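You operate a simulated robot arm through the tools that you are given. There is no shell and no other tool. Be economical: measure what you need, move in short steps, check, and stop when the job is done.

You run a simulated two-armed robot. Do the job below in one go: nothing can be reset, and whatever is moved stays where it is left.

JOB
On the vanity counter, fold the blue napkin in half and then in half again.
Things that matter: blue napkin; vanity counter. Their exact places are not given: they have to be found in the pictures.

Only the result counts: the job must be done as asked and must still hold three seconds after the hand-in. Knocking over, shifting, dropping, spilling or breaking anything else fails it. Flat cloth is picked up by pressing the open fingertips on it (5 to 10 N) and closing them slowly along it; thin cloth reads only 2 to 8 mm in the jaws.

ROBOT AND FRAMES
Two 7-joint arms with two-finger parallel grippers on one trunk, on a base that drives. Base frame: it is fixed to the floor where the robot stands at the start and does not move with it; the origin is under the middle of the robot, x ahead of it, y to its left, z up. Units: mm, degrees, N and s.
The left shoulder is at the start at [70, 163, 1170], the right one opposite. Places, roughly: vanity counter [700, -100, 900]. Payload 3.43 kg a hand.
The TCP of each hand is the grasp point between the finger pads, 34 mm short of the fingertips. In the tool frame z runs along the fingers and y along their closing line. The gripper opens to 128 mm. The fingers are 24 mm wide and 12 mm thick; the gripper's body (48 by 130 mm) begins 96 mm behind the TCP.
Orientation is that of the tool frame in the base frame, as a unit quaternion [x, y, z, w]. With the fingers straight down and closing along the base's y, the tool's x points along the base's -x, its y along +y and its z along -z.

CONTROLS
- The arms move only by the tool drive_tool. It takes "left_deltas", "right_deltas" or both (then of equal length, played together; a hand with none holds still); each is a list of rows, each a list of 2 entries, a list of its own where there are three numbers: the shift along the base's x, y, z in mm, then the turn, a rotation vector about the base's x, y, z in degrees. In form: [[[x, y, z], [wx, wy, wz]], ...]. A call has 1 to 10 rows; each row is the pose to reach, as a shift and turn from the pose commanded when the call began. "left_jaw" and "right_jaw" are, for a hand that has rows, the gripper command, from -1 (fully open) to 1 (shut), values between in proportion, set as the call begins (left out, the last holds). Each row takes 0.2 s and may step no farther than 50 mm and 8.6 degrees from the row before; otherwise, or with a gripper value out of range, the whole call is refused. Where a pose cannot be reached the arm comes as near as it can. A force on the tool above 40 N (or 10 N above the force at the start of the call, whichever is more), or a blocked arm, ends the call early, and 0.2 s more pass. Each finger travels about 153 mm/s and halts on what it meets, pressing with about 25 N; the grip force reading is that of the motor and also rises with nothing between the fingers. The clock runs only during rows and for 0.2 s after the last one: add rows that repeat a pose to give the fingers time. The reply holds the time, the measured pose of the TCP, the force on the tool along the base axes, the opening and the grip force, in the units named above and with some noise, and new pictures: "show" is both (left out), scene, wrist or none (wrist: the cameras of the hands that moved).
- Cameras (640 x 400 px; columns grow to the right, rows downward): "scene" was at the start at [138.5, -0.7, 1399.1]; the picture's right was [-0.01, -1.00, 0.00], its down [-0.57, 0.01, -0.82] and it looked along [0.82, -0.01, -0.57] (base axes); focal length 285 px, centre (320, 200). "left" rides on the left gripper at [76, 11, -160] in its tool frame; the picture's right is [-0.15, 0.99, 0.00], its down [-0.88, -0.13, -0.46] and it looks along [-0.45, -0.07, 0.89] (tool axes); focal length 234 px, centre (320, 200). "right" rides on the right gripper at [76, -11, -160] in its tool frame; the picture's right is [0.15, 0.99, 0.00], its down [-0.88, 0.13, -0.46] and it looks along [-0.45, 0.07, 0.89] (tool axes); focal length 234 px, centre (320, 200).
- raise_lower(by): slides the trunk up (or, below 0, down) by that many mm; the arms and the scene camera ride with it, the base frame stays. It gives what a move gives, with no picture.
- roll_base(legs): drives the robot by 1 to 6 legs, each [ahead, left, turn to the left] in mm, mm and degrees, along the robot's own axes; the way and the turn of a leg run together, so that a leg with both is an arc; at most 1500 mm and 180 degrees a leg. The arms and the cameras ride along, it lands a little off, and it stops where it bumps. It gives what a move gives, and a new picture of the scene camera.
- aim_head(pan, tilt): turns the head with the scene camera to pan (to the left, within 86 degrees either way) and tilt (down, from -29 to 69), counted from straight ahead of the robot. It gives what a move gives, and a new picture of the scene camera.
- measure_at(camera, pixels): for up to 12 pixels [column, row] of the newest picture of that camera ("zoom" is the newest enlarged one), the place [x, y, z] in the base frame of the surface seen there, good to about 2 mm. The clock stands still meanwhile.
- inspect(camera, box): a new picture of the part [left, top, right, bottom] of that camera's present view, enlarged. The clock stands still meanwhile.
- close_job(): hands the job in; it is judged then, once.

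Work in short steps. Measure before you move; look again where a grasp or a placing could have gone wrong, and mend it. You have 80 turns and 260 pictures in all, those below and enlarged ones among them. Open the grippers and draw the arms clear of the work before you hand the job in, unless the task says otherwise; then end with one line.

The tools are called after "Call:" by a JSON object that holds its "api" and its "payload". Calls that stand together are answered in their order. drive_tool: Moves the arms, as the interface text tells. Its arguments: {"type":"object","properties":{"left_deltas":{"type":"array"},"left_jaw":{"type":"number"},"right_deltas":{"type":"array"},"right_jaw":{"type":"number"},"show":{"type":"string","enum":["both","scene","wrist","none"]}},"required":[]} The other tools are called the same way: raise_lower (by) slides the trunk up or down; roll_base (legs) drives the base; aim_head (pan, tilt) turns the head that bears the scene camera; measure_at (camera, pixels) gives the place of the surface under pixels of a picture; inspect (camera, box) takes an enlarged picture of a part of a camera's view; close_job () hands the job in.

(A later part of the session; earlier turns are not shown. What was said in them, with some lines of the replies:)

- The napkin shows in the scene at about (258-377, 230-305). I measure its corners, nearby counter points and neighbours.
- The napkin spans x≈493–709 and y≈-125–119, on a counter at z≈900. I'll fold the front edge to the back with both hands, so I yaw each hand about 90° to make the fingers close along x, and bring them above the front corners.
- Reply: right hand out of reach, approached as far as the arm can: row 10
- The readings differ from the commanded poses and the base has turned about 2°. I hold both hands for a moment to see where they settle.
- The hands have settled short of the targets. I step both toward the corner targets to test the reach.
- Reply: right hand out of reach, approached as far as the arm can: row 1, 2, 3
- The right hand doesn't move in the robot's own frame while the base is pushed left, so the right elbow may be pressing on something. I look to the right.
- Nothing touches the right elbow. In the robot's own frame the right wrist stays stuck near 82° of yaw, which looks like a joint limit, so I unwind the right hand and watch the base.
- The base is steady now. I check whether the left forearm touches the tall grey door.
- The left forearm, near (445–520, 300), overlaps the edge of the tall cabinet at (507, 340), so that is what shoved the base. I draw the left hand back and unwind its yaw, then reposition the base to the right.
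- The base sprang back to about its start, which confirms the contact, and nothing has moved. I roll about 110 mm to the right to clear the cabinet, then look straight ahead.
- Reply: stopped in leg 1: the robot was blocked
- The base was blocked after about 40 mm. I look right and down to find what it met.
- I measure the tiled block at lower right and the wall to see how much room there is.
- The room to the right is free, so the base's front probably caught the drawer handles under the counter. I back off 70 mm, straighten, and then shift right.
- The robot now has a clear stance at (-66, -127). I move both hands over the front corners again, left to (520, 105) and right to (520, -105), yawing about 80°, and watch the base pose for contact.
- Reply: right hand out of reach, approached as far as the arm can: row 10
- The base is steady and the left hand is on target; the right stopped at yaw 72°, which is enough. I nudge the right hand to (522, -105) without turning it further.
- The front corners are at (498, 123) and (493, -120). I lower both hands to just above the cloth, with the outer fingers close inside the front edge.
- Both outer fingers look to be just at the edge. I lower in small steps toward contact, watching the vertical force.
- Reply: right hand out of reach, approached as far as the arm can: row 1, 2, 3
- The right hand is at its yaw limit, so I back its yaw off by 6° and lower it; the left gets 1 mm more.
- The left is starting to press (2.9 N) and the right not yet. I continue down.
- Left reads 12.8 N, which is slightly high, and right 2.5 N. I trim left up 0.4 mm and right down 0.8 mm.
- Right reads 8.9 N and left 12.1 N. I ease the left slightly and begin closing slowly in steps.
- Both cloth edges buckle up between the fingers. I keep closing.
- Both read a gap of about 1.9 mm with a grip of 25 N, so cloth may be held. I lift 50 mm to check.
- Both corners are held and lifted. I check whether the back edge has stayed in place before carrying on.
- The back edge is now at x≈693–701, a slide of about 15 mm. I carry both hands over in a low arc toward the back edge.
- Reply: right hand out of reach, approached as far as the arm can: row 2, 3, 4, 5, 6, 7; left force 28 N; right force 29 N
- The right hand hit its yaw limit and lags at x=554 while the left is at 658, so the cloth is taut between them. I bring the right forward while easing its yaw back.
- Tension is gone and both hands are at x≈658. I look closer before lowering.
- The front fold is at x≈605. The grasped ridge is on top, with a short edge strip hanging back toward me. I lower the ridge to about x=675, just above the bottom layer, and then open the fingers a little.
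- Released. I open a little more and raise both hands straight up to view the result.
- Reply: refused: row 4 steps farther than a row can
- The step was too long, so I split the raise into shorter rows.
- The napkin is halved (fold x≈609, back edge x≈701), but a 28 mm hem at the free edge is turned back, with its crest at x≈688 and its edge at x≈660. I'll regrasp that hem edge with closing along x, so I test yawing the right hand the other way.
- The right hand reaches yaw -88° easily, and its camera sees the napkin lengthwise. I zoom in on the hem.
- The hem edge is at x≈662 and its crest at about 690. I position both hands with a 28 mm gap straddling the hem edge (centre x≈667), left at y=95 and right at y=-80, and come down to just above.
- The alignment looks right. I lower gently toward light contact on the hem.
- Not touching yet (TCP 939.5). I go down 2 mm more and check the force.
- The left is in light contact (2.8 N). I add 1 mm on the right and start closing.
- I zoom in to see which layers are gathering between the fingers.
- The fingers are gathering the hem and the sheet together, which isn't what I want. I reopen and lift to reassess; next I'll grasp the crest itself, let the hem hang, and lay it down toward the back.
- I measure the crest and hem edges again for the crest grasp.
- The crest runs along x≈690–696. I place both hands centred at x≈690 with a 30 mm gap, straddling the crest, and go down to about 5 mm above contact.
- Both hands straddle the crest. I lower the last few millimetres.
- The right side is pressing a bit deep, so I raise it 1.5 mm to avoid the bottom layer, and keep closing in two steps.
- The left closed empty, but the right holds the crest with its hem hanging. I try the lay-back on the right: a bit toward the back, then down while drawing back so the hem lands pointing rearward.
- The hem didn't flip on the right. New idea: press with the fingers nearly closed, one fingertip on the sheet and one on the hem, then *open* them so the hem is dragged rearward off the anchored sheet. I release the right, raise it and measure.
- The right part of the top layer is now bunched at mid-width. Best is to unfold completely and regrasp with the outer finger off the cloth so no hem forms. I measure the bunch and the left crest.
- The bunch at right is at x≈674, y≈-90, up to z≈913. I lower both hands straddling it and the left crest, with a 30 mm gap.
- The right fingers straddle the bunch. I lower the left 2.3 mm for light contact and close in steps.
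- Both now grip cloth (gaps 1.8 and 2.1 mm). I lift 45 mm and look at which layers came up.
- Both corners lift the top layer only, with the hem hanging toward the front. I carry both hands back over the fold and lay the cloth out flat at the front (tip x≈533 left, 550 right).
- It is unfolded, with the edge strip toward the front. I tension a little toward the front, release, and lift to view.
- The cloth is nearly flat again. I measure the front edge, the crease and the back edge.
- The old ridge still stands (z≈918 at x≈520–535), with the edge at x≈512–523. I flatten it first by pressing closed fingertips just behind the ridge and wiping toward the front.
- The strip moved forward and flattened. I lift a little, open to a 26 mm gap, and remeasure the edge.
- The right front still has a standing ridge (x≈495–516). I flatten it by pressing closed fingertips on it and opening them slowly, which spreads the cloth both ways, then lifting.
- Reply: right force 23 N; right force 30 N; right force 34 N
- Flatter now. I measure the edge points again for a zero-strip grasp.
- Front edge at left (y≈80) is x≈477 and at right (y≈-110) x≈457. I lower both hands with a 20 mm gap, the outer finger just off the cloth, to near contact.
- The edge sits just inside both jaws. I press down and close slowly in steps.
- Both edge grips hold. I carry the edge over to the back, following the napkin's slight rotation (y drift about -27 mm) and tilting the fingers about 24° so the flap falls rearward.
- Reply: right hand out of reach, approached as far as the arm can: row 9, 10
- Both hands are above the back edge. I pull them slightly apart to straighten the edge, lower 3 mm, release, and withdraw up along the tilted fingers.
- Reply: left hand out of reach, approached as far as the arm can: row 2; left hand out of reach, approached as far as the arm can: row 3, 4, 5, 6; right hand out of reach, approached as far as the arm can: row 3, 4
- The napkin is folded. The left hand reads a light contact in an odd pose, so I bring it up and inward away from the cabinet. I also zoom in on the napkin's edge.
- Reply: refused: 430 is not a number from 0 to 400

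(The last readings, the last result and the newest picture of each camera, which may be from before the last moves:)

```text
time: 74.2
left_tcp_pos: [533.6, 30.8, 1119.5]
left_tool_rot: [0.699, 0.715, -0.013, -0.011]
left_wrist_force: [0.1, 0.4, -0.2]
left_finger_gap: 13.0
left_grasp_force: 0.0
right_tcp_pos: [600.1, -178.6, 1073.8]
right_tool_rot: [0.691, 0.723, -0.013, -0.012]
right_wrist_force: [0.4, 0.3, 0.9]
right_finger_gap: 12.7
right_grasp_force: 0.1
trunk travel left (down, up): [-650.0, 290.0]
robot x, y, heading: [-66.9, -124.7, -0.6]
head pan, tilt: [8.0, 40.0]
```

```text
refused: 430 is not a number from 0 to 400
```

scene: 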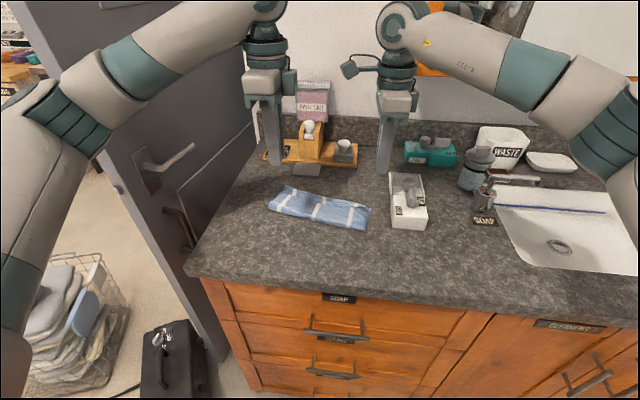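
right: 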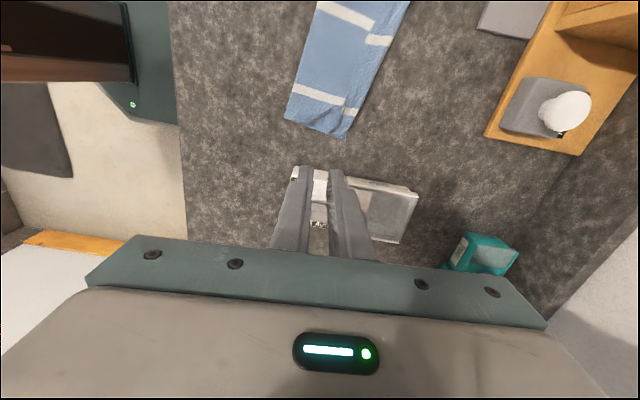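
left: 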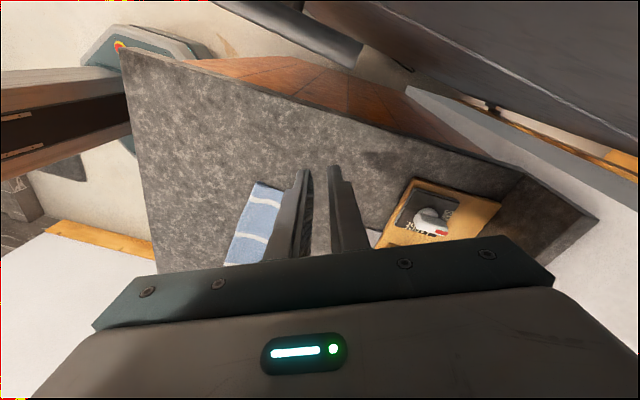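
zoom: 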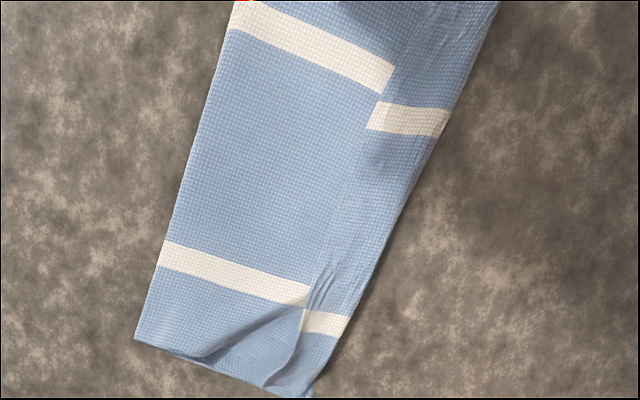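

I measure heights and positions across the strip to tell whether it's exposed bottom layer or a turned-back hem.

Call:
{"api": "measure_at", "payload": {"camera": "zoom", "pixels": [[180, 200], [330, 200], [350, 205], [375, 205], [405, 200], [137, 338], [270, 300], [312, 392], [345, 325], [300, 325], [270, 380], [430, 90]]}}

Call:
{"api": "inspect", "payload": {"camera": "scene", "box": [256, 170, 384, 240]}}

Call:
{"api": "inspect", "payload": {"camera": "right", "box": [310, 80, 390, 145]}}

```text
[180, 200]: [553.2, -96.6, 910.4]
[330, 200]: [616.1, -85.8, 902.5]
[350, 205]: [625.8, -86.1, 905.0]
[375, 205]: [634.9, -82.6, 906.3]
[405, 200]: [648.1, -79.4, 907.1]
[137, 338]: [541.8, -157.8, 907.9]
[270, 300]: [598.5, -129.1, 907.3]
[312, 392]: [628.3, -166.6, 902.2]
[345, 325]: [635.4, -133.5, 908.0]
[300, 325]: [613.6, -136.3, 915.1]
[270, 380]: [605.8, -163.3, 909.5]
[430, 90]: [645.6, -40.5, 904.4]
```

```text
5.00 times, centred on (320, 205) of scene
```

zoom: 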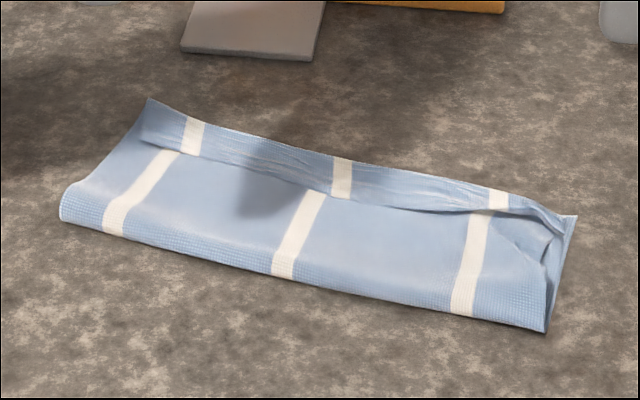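

```text
6.15 times, centred on (350, 112) of right
```

zoom: 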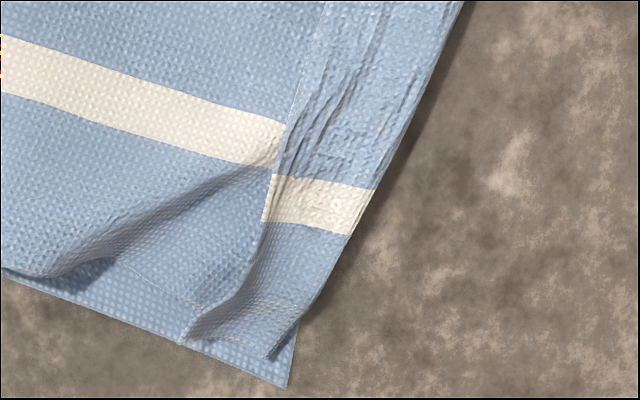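

The strip is a turned-in hem of 25 mm or less that ends flush with the back edge, so the napkin is a neat half (about 245 × 95 mm). I accept that and go on to the second fold, left end over to the right end: I measure the left end and turn the left hand to close along y.

Call:
{"api": "measure_at", "payload": {"camera": "scene", "pixels": [[269, 210], [287, 191], [272, 204], [279, 199], [283, 195], [290, 200], [300, 205], [364, 234], [371, 214], [368, 224], [320, 222], [325, 203]]}}

Call:
{"api": "drive_tool", "payload": {"left_deltas": [[[0, 0, 0], [0, 0, 8.5]], [[0, 5, 0], [0, 0, 17]], [[0, 10, 0], [0, 0, 25.5]], [[5, 15, 0], [0, 0, 34]], [[10, 20, 0], [0, 0, 42.5]], [[15, 20, -5], [0, 0, 51]], [[20, 20, -10], [0, 0, 59.5]], [[25, 20, -15], [0, 0, 68]], [[30, 20, -20], [0, 0, 76.5]], [[35, 20, -25], [0, 0, 83]]], "right_deltas": [[[0, -5, 0], [0, 0, 0]], [[-10, -10, 0], [0, 0, 0]], [[-20, -25, 0], [0, 0, 0]], [[-30, -45, 0], [0, 0, 0]], [[-40, -60, 5], [0, 0, 0]], [[-50, -80, 10], [0, 0, 0]], [[-60, -100, 15], [0, 0, 0]], [[-70, -120, 20], [0, 0, 0]], [[-80, -140, 20], [0, 0, 0]], [[-90, -160, 20], [0, 0, 0]]], "left_jaw": 0.6, "show": "both"}}

```text
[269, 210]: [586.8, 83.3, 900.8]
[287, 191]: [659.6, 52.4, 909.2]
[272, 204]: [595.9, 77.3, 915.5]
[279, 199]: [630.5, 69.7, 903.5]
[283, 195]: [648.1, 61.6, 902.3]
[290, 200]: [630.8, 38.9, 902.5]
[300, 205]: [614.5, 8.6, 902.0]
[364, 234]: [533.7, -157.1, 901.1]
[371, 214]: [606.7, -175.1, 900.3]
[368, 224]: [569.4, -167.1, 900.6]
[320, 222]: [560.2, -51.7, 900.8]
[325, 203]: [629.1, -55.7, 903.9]
```

```text
time: 76.3
left_tcp_pos: [570.8, 50.1, 1094.0]
left_tool_rot: [0.049, 0.999, -0.016, 0.001]
left_wrist_force: [-0.3, 0.4, 0.3]
left_finger_gap: 25.8
left_grasp_force: 0.0
right_tcp_pos: [511.1, -340.0, 1094.3]
right_tool_rot: [0.691, 0.722, -0.012, -0.013]
right_wrist_force: [1.0, 0.3, -0.3]
right_finger_gap: 13.0
right_grasp_force: 0.1
trunk travel left (down, up): [-650.0, 290.0]
robot x, y, heading: [-68.8, -126.3, -0.6]
head pan, tilt: [8.0, 40.0]
```

scene: 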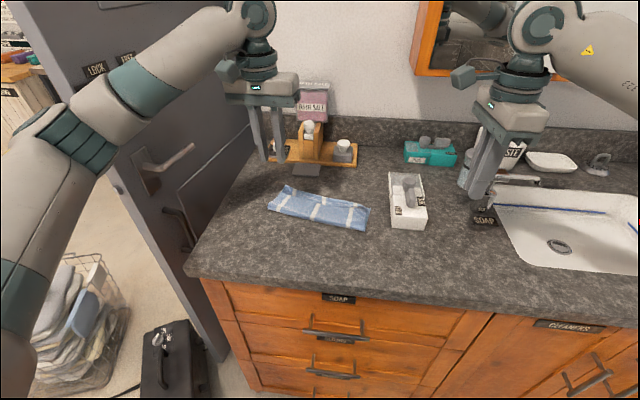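
right: 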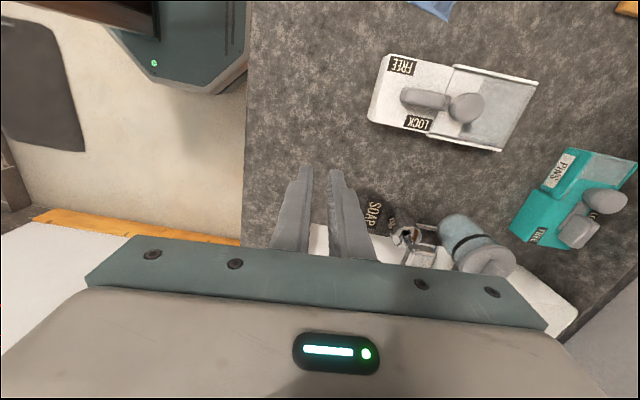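
left: 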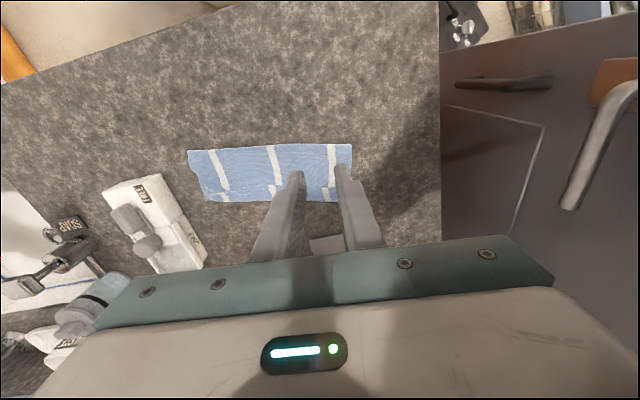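

The left end of the folded strip runs (588, 80)–(660, 54), and the napkin axis is turned about 12.6°. I align the left hand to that axis and come down at (621, 63), straddling the end with a 24 mm gap.

Call:
{"api": "drive_tool", "payload": {"left_deltas": [[[15, 4, -25], [1.8, 0, -4]], [[30, 8, -60], [1.8, 0, -7]], [[45, 13, -95], [1.8, 0, -7]], [[50, 13, -125], [1.8, 0, -7]], [[50, 13, -145], [1.8, 0, -7]], [[50, 13, -152], [1.8, 0, -7]], [[50, 13, -152], [1.8, 0, -7]]], "left_jaw": 0.63, "show": "wrist"}}

Call:
{"api": "inspect", "payload": {"camera": "left", "box": [220, 100, 420, 250]}}

```text
time: 78.0
left_tcp_pos: [619.6, 62.9, 941.7]
left_tool_rot: [0.111, 0.994, -0.001, -0.001]
left_wrist_force: [-0.5, 0.1, 0.2]
left_finger_gap: 23.9
left_grasp_force: 0.1
right_tcp_pos: [511.6, -338.7, 1094.4]
right_tool_rot: [0.692, 0.722, -0.012, -0.013]
right_wrist_force: [-0.2, 0.2, 0.2]
right_finger_gap: 12.8
right_grasp_force: 0.0
trunk travel left (down, up): [-650.0, 290.0]
robot x, y, heading: [-71.0, -127.5, -0.4]
head pan, tilt: [8.0, 40.0]
```

left: 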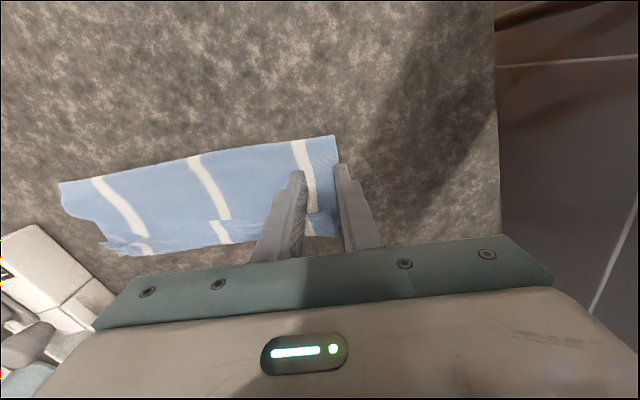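

```text
2.67 times, centred on (320, 175) of left
```

zoom: 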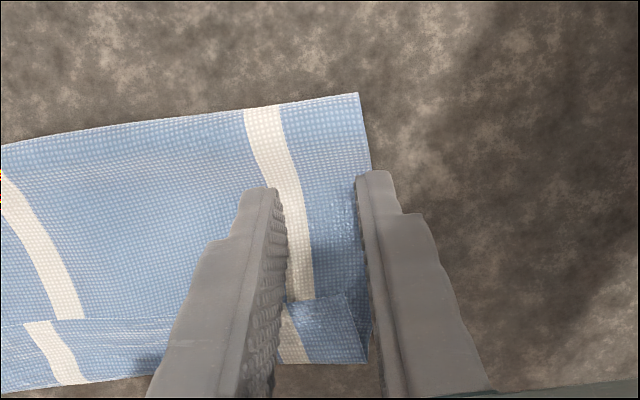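

The end lies just at the outer finger. I shift 4 mm outward, press down, and close slowly.

Call:
{"api": "drive_tool", "payload": {"left_deltas": [[[1, 4, -1], [0, 0, 0]], [[1, 4, -3], [0, 0, 0]], [[1, 4, -5], [0, 0, 0]], [[1, 4, -6], [0, 0, 0]], [[1, 4, -6.5], [0, 0, 0]]], "show": "none"}}

Call:
{"api": "drive_tool", "payload": {"left_deltas": [[[0, 0, -0.4], [0, 0, 0]]], "left_jaw": 0.76, "show": "none"}}

Call:
{"api": "drive_tool", "payload": {"left_deltas": [[[0, 0, 0], [0, 0, 0]]], "left_jaw": 0.86, "show": "wrist"}}

Call:
{"api": "inspect", "payload": {"camera": "left", "box": [220, 100, 420, 250]}}

```text
time: 79.2
left_tcp_pos: [620.6, 70.4, 935.6]
left_tool_rot: [0.111, 0.994, -0.001, -0.001]
left_wrist_force: [1.5, -0.4, 4.7]
left_finger_gap: 23.3
left_grasp_force: 0.2
right_tcp_pos: [511.4, -340.5, 1094.6]
right_tool_rot: [0.691, 0.722, -0.012, -0.013]
right_wrist_force: [0.4, -0.7, -0.6]
right_finger_gap: 12.8
right_grasp_force: 0.2
trunk travel left (down, up): [-650.0, 290.0]
robot x, y, heading: [-67.6, -129.1, -0.5]
head pan, tilt: [8.0, 40.0]
```

```text
time: 79.5
left_tcp_pos: [620.5, 71.6, 936.0]
left_tool_rot: [0.111, 0.994, -0.001, -0.001]
left_wrist_force: [-0.3, 0.7, 7.5]
left_finger_gap: 14.8
left_grasp_force: 0.2
right_tcp_pos: [509.8, -339.1, 1093.3]
right_tool_rot: [0.691, 0.722, -0.012, -0.012]
right_wrist_force: [0.1, 0.1, -0.1]
right_finger_gap: 13.0
right_grasp_force: 0.1
trunk travel left (down, up): [-650.0, 290.0]
robot x, y, heading: [-71.0, -124.3, -0.6]
head pan, tilt: [8.0, 40.0]
```

```text
time: 80.0
left_tcp_pos: [621.9, 69.4, 935.7]
left_tool_rot: [0.111, 0.994, -0.001, 0.0]
left_wrist_force: [0.9, 0.3, 9.7]
left_finger_gap: 9.1
left_grasp_force: 0.0
right_tcp_pos: [508.8, -340.7, 1094.3]
right_tool_rot: [0.691, 0.723, -0.012, -0.012]
right_wrist_force: [1.2, -0.5, -0.3]
right_finger_gap: 13.1
right_grasp_force: 0.0
trunk travel left (down, up): [-650.0, 290.0]
robot x, y, heading: [-69.1, -124.6, -0.5]
head pan, tilt: [8.0, 40.0]
```

left: 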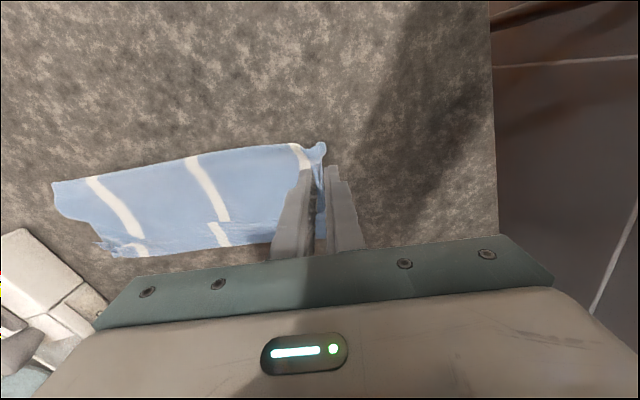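

```text
2.67 times, centred on (320, 175) of left
```

zoom: 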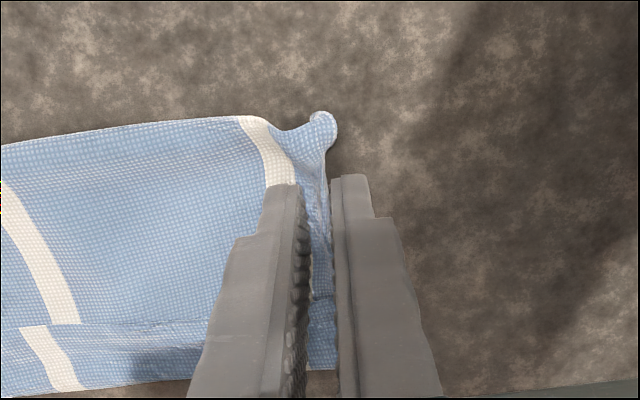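

The whole end is buckling up between the fingers. I close fully and lift 45 mm to check that all layers come along.

Call:
{"api": "drive_tool", "payload": {"left_deltas": [[[0, 0, 0], [0, 0, 0]], [[0, 0, 0], [0, 0, 0]]], "left_jaw": 1, "show": "none"}}

Call:
{"api": "drive_tool", "payload": {"left_deltas": [[[-1, -5, 15], [0, 0, 0]], [[-3, -11, 30], [0, 0, 0]], [[-5, -20, 45], [0, 0, 0]]], "show": "wrist"}}

Call:
{"api": "inspect", "payload": {"camera": "scene", "box": [236, 150, 396, 250]}}

```text
time: 80.5
left_tcp_pos: [619.5, 70.4, 936.3]
left_tool_rot: [0.11, 0.994, -0.001, 0.0]
left_wrist_force: [1.7, -0.2, 10.9]
left_finger_gap: 2.2
left_grasp_force: 24.9
right_tcp_pos: [510.5, -339.3, 1095.4]
right_tool_rot: [0.691, 0.723, -0.011, -0.011]
right_wrist_force: [0.2, 0.5, 0.3]
right_finger_gap: 12.6
right_grasp_force: 0.0
trunk travel left (down, up): [-650.0, 290.0]
robot x, y, heading: [-69.1, -127.6, -0.4]
head pan, tilt: [8.0, 40.0]
```

```text
time: 81.3
left_tcp_pos: [614.4, 48.5, 978.7]
left_tool_rot: [0.111, 0.994, -0.001, -0.002]
left_wrist_force: [0.8, -0.4, 0.2]
left_finger_gap: 2.0
left_grasp_force: 24.6
right_tcp_pos: [511.3, -340.4, 1092.9]
right_tool_rot: [0.692, 0.722, -0.012, -0.012]
right_wrist_force: [0.2, -0.3, -0.2]
right_finger_gap: 12.7
right_grasp_force: 0.1
trunk travel left (down, up): [-650.0, 290.0]
robot x, y, heading: [-65.3, -123.9, -0.7]
head pan, tilt: [8.0, 40.0]
```

left: 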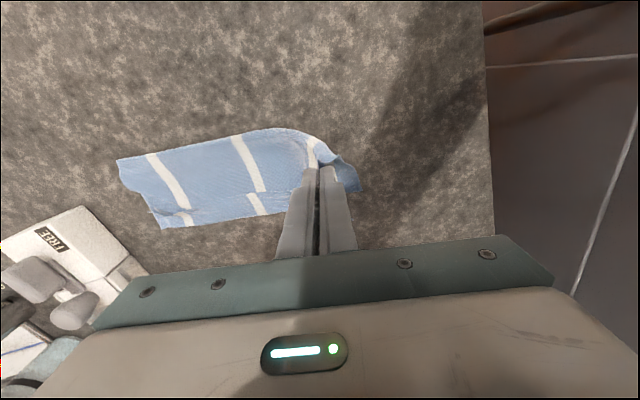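

```text
4.00 times, centred on (316, 200) of scene
```

zoom: 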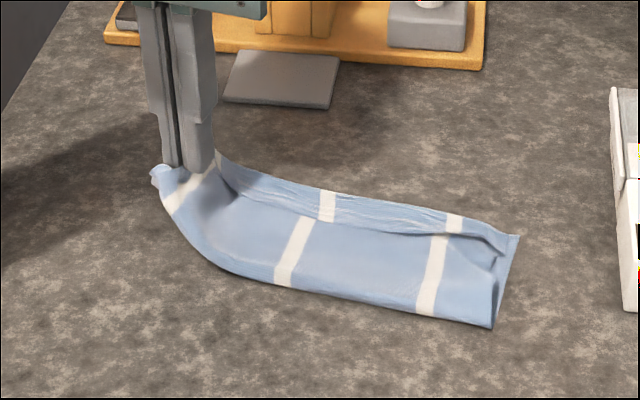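

All layers lift with the fingers. I carry the left end over along the napkin's axis, toward the right end at about (583, -150).

Call:
{"api": "drive_tool", "payload": {"left_deltas": [[[-3, -18, 12], [0, 0, 0]], [[-7, -42, 20], [0, 0, 0]], [[-11, -68, 24], [0, 0, 0]], [[-15, -96, 24], [0, 0, 0]], [[-19, -124, 18], [0, 0, 0]], [[-23, -150, 8], [0, 0, 0]], [[-26, -172, -5], [0, 0, 0]], [[-29, -188, -18], [0, 0, 0]], [[-30, -196, -28], [0, 0, 0]], [[-31, -200, -33], [0, 0, 0]]], "show": "wrist"}}

Call:
{"api": "inspect", "payload": {"camera": "scene", "box": [236, 150, 396, 250]}}

```text
time: 83.5
left_tcp_pos: [585.8, -150.7, 947.2]
left_tool_rot: [0.111, 0.994, 0.0, -0.002]
left_wrist_force: [0.6, -0.3, 0.3]
left_finger_gap: 2.0
left_grasp_force: 25.0
right_tcp_pos: [511.3, -339.0, 1095.0]
right_tool_rot: [0.692, 0.722, -0.012, -0.012]
right_wrist_force: [-0.8, 0.7, 0.4]
right_finger_gap: 12.7
right_grasp_force: 0.0
trunk travel left (down, up): [-650.0, 290.0]
robot x, y, heading: [-69.8, -125.4, -0.5]
head pan, tilt: [8.0, 40.0]
```

left: 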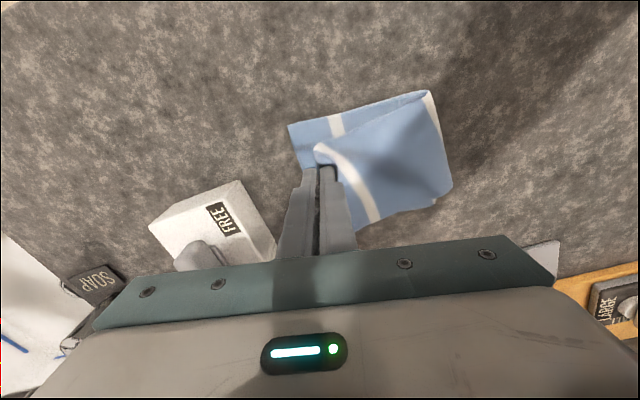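

```text
4.00 times, centred on (316, 200) of scene
```

zoom: 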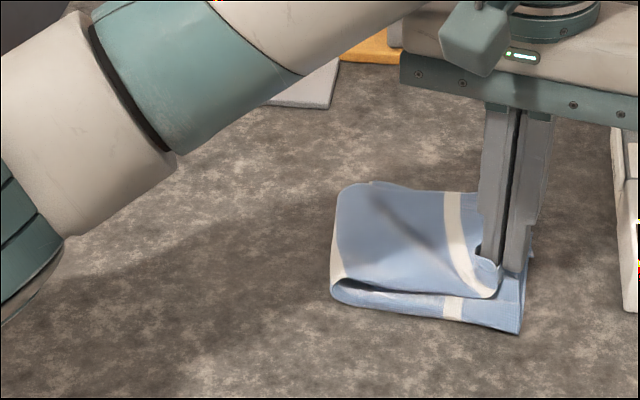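

The quarter fold is formed; the top layer sits a little too far back and left. I shift 10 mm toward the front and 8 mm right, lower, release, and lift.

Call:
{"api": "drive_tool", "payload": {"left_deltas": [[[-5, -4, -1], [0, 0, 0]], [[-10, -8, -3], [0, 0, 0]], [[-10, -8, -6], [0, 0, 0]]], "show": "none"}}

Call:
{"api": "drive_tool", "payload": {"left_deltas": [[[0, 0, 0], [0, 0, 0]], [[0, 0, 0], [0, 0, 0]], [[0, 0, 10], [0, 0, 0]], [[0, 0, 35], [0, 0, 0]], [[-5, 10, 70], [0, 0, 0]], [[-15, 30, 105], [0, 0, 0]], [[-30, 60, 130], [0, 0, 0]], [[-40, 95, 145], [0, 0, 0]], [[-50, 130, 145], [0, 0, 0]]], "left_jaw": 0.75, "show": "both"}}

Call:
{"api": "inspect", "payload": {"camera": "scene", "box": [286, 170, 398, 240]}}

```text
time: 84.3
left_tcp_pos: [576.0, -158.0, 941.3]
left_tool_rot: [0.111, 0.994, 0.0, -0.001]
left_wrist_force: [0.1, -0.4, 1.5]
left_finger_gap: 1.7
left_grasp_force: 25.4
right_tcp_pos: [510.5, -340.0, 1095.4]
right_tool_rot: [0.691, 0.723, -0.012, -0.013]
right_wrist_force: [0.1, 0.5, 0.6]
right_finger_gap: 12.8
right_grasp_force: 0.0
trunk travel left (down, up): [-650.0, 290.0]
robot x, y, heading: [-68.1, -126.0, -0.3]
head pan, tilt: [8.0, 40.0]
```

```text
time: 86.3
left_tcp_pos: [525.4, -27.7, 1087.8]
left_tool_rot: [0.111, 0.994, -0.001, -0.001]
left_wrist_force: [0.1, 1.2, 0.7]
left_finger_gap: 15.9
left_grasp_force: 0.1
right_tcp_pos: [510.4, -339.2, 1093.3]
right_tool_rot: [0.691, 0.722, -0.013, -0.012]
right_wrist_force: [-0.2, 0.3, -0.3]
right_finger_gap: 13.0
right_grasp_force: 0.2
trunk travel left (down, up): [-650.0, 290.0]
robot x, y, heading: [-70.5, -122.7, -0.4]
head pan, tilt: [8.0, 40.0]
```

scene: 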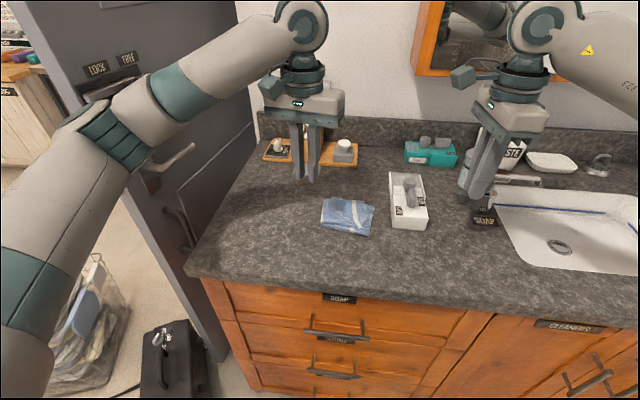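
left: 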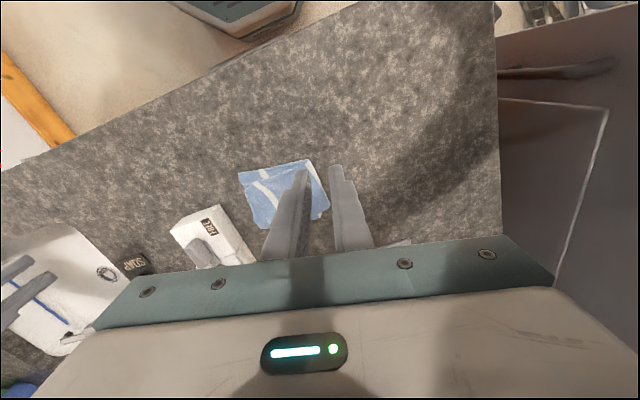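

```text
5.71 times, centred on (342, 205) of scene
```

zoom: 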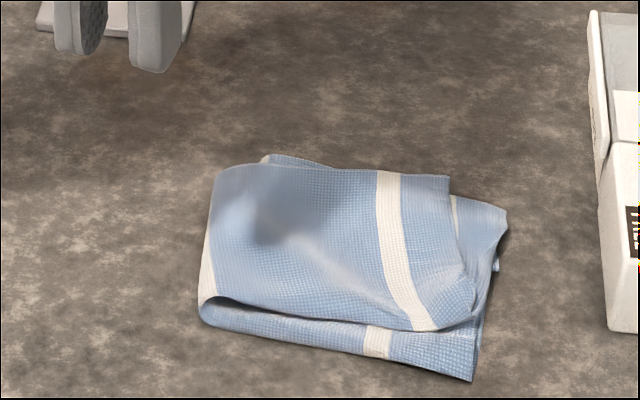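

It is a good quarter fold, slightly puffy at the fold. I measure its size and height.

Call:
{"api": "measure_at", "payload": {"camera": "zoom", "pixels": [[203, 315], [472, 378], [505, 222], [448, 180], [268, 158], [220, 175], [215, 290], [300, 250], [420, 320], [420, 240], [330, 300], [455, 300]]}}

```text
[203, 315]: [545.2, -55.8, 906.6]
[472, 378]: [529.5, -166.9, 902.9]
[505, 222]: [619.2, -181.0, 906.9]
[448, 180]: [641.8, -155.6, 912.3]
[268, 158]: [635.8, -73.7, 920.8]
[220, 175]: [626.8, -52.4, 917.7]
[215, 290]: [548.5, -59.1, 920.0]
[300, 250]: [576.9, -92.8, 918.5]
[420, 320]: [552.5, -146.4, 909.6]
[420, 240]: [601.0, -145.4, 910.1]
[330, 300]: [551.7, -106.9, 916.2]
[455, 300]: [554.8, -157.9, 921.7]
```

The footprint is about 120 × 105 mm with a loft of about 20 mm. I press the fold line down gently with closed fingertips at two spots, with a slight smoothing toward the right, then lift.

Call:
{"api": "drive_tool", "payload": {"left_deltas": [[[25, -18, -45], [0, 0, 0]], [[50, -35, -80], [0, 0, 0]], [[75, -40, -115], [0, 0, 0]], [[75, -40, -145], [0, 0, 0]], [[74, -50, -146], [0, 0, 0]], [[72, -48, -115], [0, 0, 0]], [[42, -43, -115], [0, 0, 0]], [[42, -43, -145], [0, 0, 0]], [[40, -53, -146], [0, 0, 0]], [[40, -50, -110], [0, 0, 0]]], "left_jaw": 1, "show": "none"}}

Call:
{"api": "drive_tool", "payload": {"left_deltas": [[[0, 0, 30], [0, 0, 0]], [[-15, 20, 70], [0, 0, 0]], [[-30, 55, 100], [0, 0, 0]], [[-50, 95, 115], [0, 0, 0]], [[-80, 130, 120], [0, 0, 0]]], "left_jaw": -1, "show": "scene"}}

Call:
{"api": "inspect", "payload": {"camera": "scene", "box": [286, 170, 398, 240]}}

Call:
{"api": "measure_at", "payload": {"camera": "zoom", "pixels": [[203, 315], [472, 378], [505, 222], [448, 180], [268, 165], [225, 180], [215, 290], [300, 250], [420, 320], [420, 240], [330, 300], [455, 300]]}}

```text
refused: row 1 steps farther than a row can; nothing moved
```

```text
time: 87.5
left_tcp_pos: [442.4, 100.4, 1207.4]
left_tool_rot: [0.111, 0.994, -0.002, 0.0]
left_wrist_force: [0.4, 0.1, 0.4]
left_finger_gap: 128.0
left_grasp_force: 0.1
right_tcp_pos: [509.7, -337.3, 1095.9]
right_tool_rot: [0.692, 0.722, -0.012, -0.012]
right_wrist_force: [-0.9, 0.3, 0.9]
right_finger_gap: 12.9
right_grasp_force: 0.2
trunk travel left (down, up): [-650.0, 290.0]
robot x, y, heading: [-63.5, -129.5, -0.7]
head pan, tilt: [8.0, 40.0]
```

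scene: 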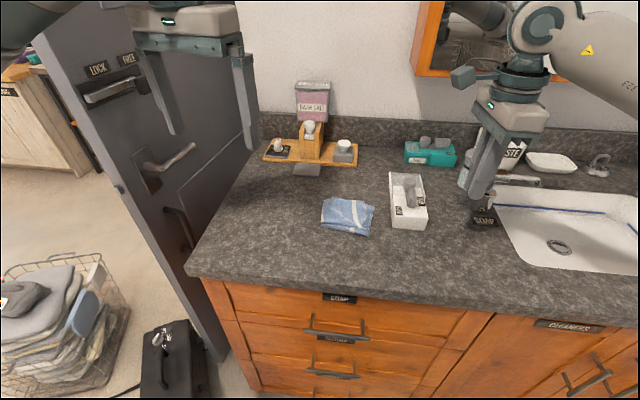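

```text
5.71 times, centred on (342, 205) of scene
```

zoom: 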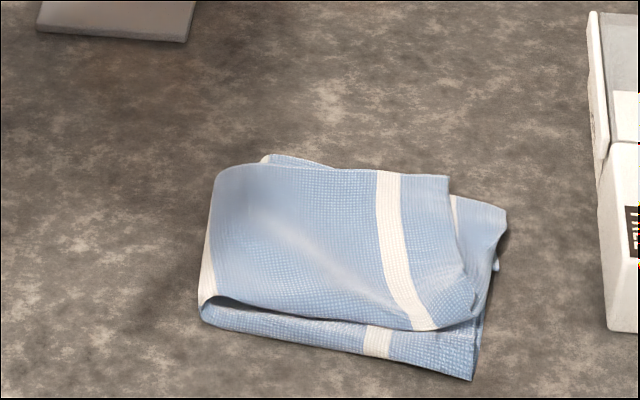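

```text
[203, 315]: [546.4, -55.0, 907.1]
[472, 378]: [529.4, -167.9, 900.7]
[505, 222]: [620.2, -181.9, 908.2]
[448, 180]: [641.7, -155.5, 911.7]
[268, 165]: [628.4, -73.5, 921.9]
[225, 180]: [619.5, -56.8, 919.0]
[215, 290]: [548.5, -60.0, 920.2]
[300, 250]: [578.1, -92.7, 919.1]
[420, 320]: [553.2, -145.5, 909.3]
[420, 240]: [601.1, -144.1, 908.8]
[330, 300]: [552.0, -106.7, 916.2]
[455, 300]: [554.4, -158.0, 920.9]
```

The first call was refused for step length, so only the retreat ran. I redo the gentle pressing with shorter steps and then withdraw.

Call:
{"api": "drive_tool", "payload": {"left_deltas": [[[18, -20, -24], [0, 0, 0]], [[36, -40, -48], [0, 0, 0]], [[55, -60, -73], [0, 0, 0]], [[73, -80, -97], [0, 0, 0]], [[91, -100, -122], [0, 0, 0]], [[110, -120, -146], [0, 0, 0]], [[128, -140, -170], [0, 0, 0]], [[146, -160, -195], [0, 0, 0]]], "left_jaw": 1, "show": "none"}}

Call:
{"api": "drive_tool", "payload": {"left_deltas": [[[0, -8, -40], [0, 0, 0]], [[0, -8, -70], [0, 0, 0]], [[-8, -20, -71], [0, 0, 0]], [[-8, -20, -71], [0, 0, 0]], [[-8, -18, -40], [0, 0, 0]], [[-28, -8, -70], [0, 0, 0]], [[-34, -20, -71], [0, 0, 0]], [[-34, -20, -71], [0, 0, 0]], [[-34, -18, -32], [0, 0, 0]], [[-34, -5, 5], [0, 0, 0]]], "show": "none"}}

Call:
{"api": "drive_tool", "payload": {"left_deltas": [[[-5, 10, 35], [0, 0, 0]], [[-15, 30, 70], [0, 0, 0]], [[-35, 60, 95], [0, 0, 0]], [[-60, 90, 115], [0, 0, 0]], [[-80, 125, 125], [0, 0, 0]], [[-90, 150, 140], [0, 0, 0]]], "right_deltas": [[[0, 0, 0], [0, 0, 0]], [[0, 0, 0], [0, 0, 0]], [[0, 0, 10], [0, 0, 0]], [[0, 0, 20], [0, 0, 0]], [[0, 0, 30], [0, 0, 0]], [[0, 0, 40], [0, 0, 0]]], "right_jaw": -1, "show": "scene"}}

Call:
{"api": "inspect", "payload": {"camera": "scene", "box": [286, 170, 398, 240]}}

```text
time: 89.3
left_tcp_pos: [593.7, -63.8, 1008.3]
left_tool_rot: [0.11, 0.994, -0.001, -0.002]
left_wrist_force: [-0.2, -0.8, -0.4]
left_finger_gap: 0.0
left_grasp_force: 24.5
right_tcp_pos: [511.1, -340.8, 1093.0]
right_tool_rot: [0.691, 0.722, -0.012, -0.013]
right_wrist_force: [0.8, 0.1, -1.0]
right_finger_gap: 12.9
right_grasp_force: 0.0
trunk travel left (down, up): [-650.0, 290.0]
robot x, y, heading: [-68.6, -126.5, -0.6]
head pan, tilt: [8.0, 40.0]
```

```text
time: 91.5
left_tcp_pos: [554.5, -65.2, 1015.7]
left_tool_rot: [0.112, 0.994, -0.001, -0.002]
left_wrist_force: [0.1, 0.0, -0.1]
left_finger_gap: 0.0
left_grasp_force: 25.3
right_tcp_pos: [510.0, -339.2, 1093.7]
right_tool_rot: [0.691, 0.723, -0.012, -0.012]
right_wrist_force: [-0.6, 0.0, -0.4]
right_finger_gap: 12.7
right_grasp_force: 0.1
trunk travel left (down, up): [-650.0, 290.0]
robot x, y, heading: [-68.4, -126.3, -0.6]
head pan, tilt: [8.0, 40.0]
```

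```text
time: 93.0
left_tcp_pos: [466.0, 88.5, 1156.3]
left_tool_rot: [0.111, 0.994, -0.002, -0.001]
left_wrist_force: [-1.7, -0.4, -1.0]
left_finger_gap: 0.0
left_grasp_force: 24.4
right_tcp_pos: [509.6, -338.7, 1136.7]
right_tool_rot: [0.692, 0.721, -0.012, -0.011]
right_wrist_force: [-0.6, -0.1, -0.1]
right_finger_gap: 128.0
right_grasp_force: 0.1
trunk travel left (down, up): [-650.0, 290.0]
robot x, y, heading: [-68.1, -127.2, -0.5]
head pan, tilt: [8.0, 40.0]
```

scene: 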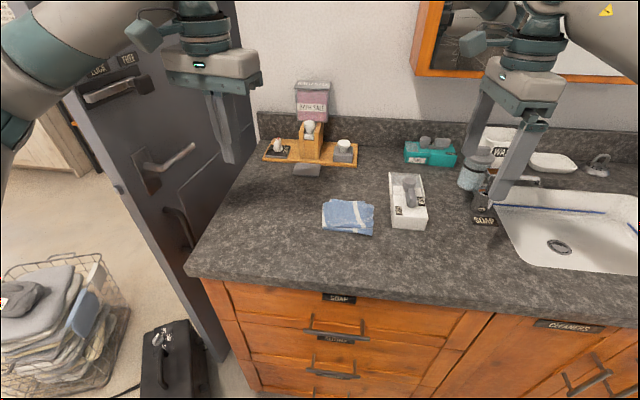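

```text
5.71 times, centred on (342, 205) of scene
```

zoom: 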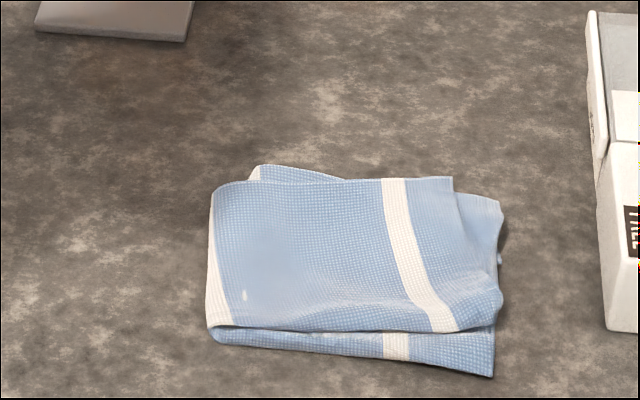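

The napkin is now a flat, compact quarter and nothing else has moved. I open the left gripper, both arms being clear of the work, and then hand in.

Call:
{"api": "drive_tool", "payload": {"left_deltas": [[[0, 0, 10], [0, 0, 0]], [[0, 0, 20], [0, 0, 0]], [[0, 0, 20], [0, 0, 0]]], "left_jaw": -1, "show": "none"}}

Call:
{"api": "close_job", "payload": {}}

```text
time: 93.8
left_tcp_pos: [465.2, 87.4, 1175.8]
left_tool_rot: [0.11, 0.994, -0.001, -0.002]
left_wrist_force: [-0.2, -0.3, -0.2]
left_finger_gap: 128.0
left_grasp_force: 0.1
right_tcp_pos: [513.0, -339.3, 1135.4]
right_tool_rot: [0.691, 0.723, -0.013, -0.013]
right_wrist_force: [-0.2, 0.1, 0.3]
right_finger_gap: 128.0
right_grasp_force: 0.1
trunk travel left (down, up): [-650.0, 290.0]
robot x, y, heading: [-70.6, -127.3, -0.7]
head pan, tilt: [8.0, 40.0]
```

```text
The job is handed in.
```

The blue napkin is folded in half twice on the vanity counter, about 120 × 105 mm, and handed in with both grippers open and clear; a turned-in hem of up to about 25 mm is left inside, the top layer was about 15–20 mm short of the lower edges before a final smoothing, and the left forearm briefly leaned on the tall cabinet early on without moving anything that I could see.
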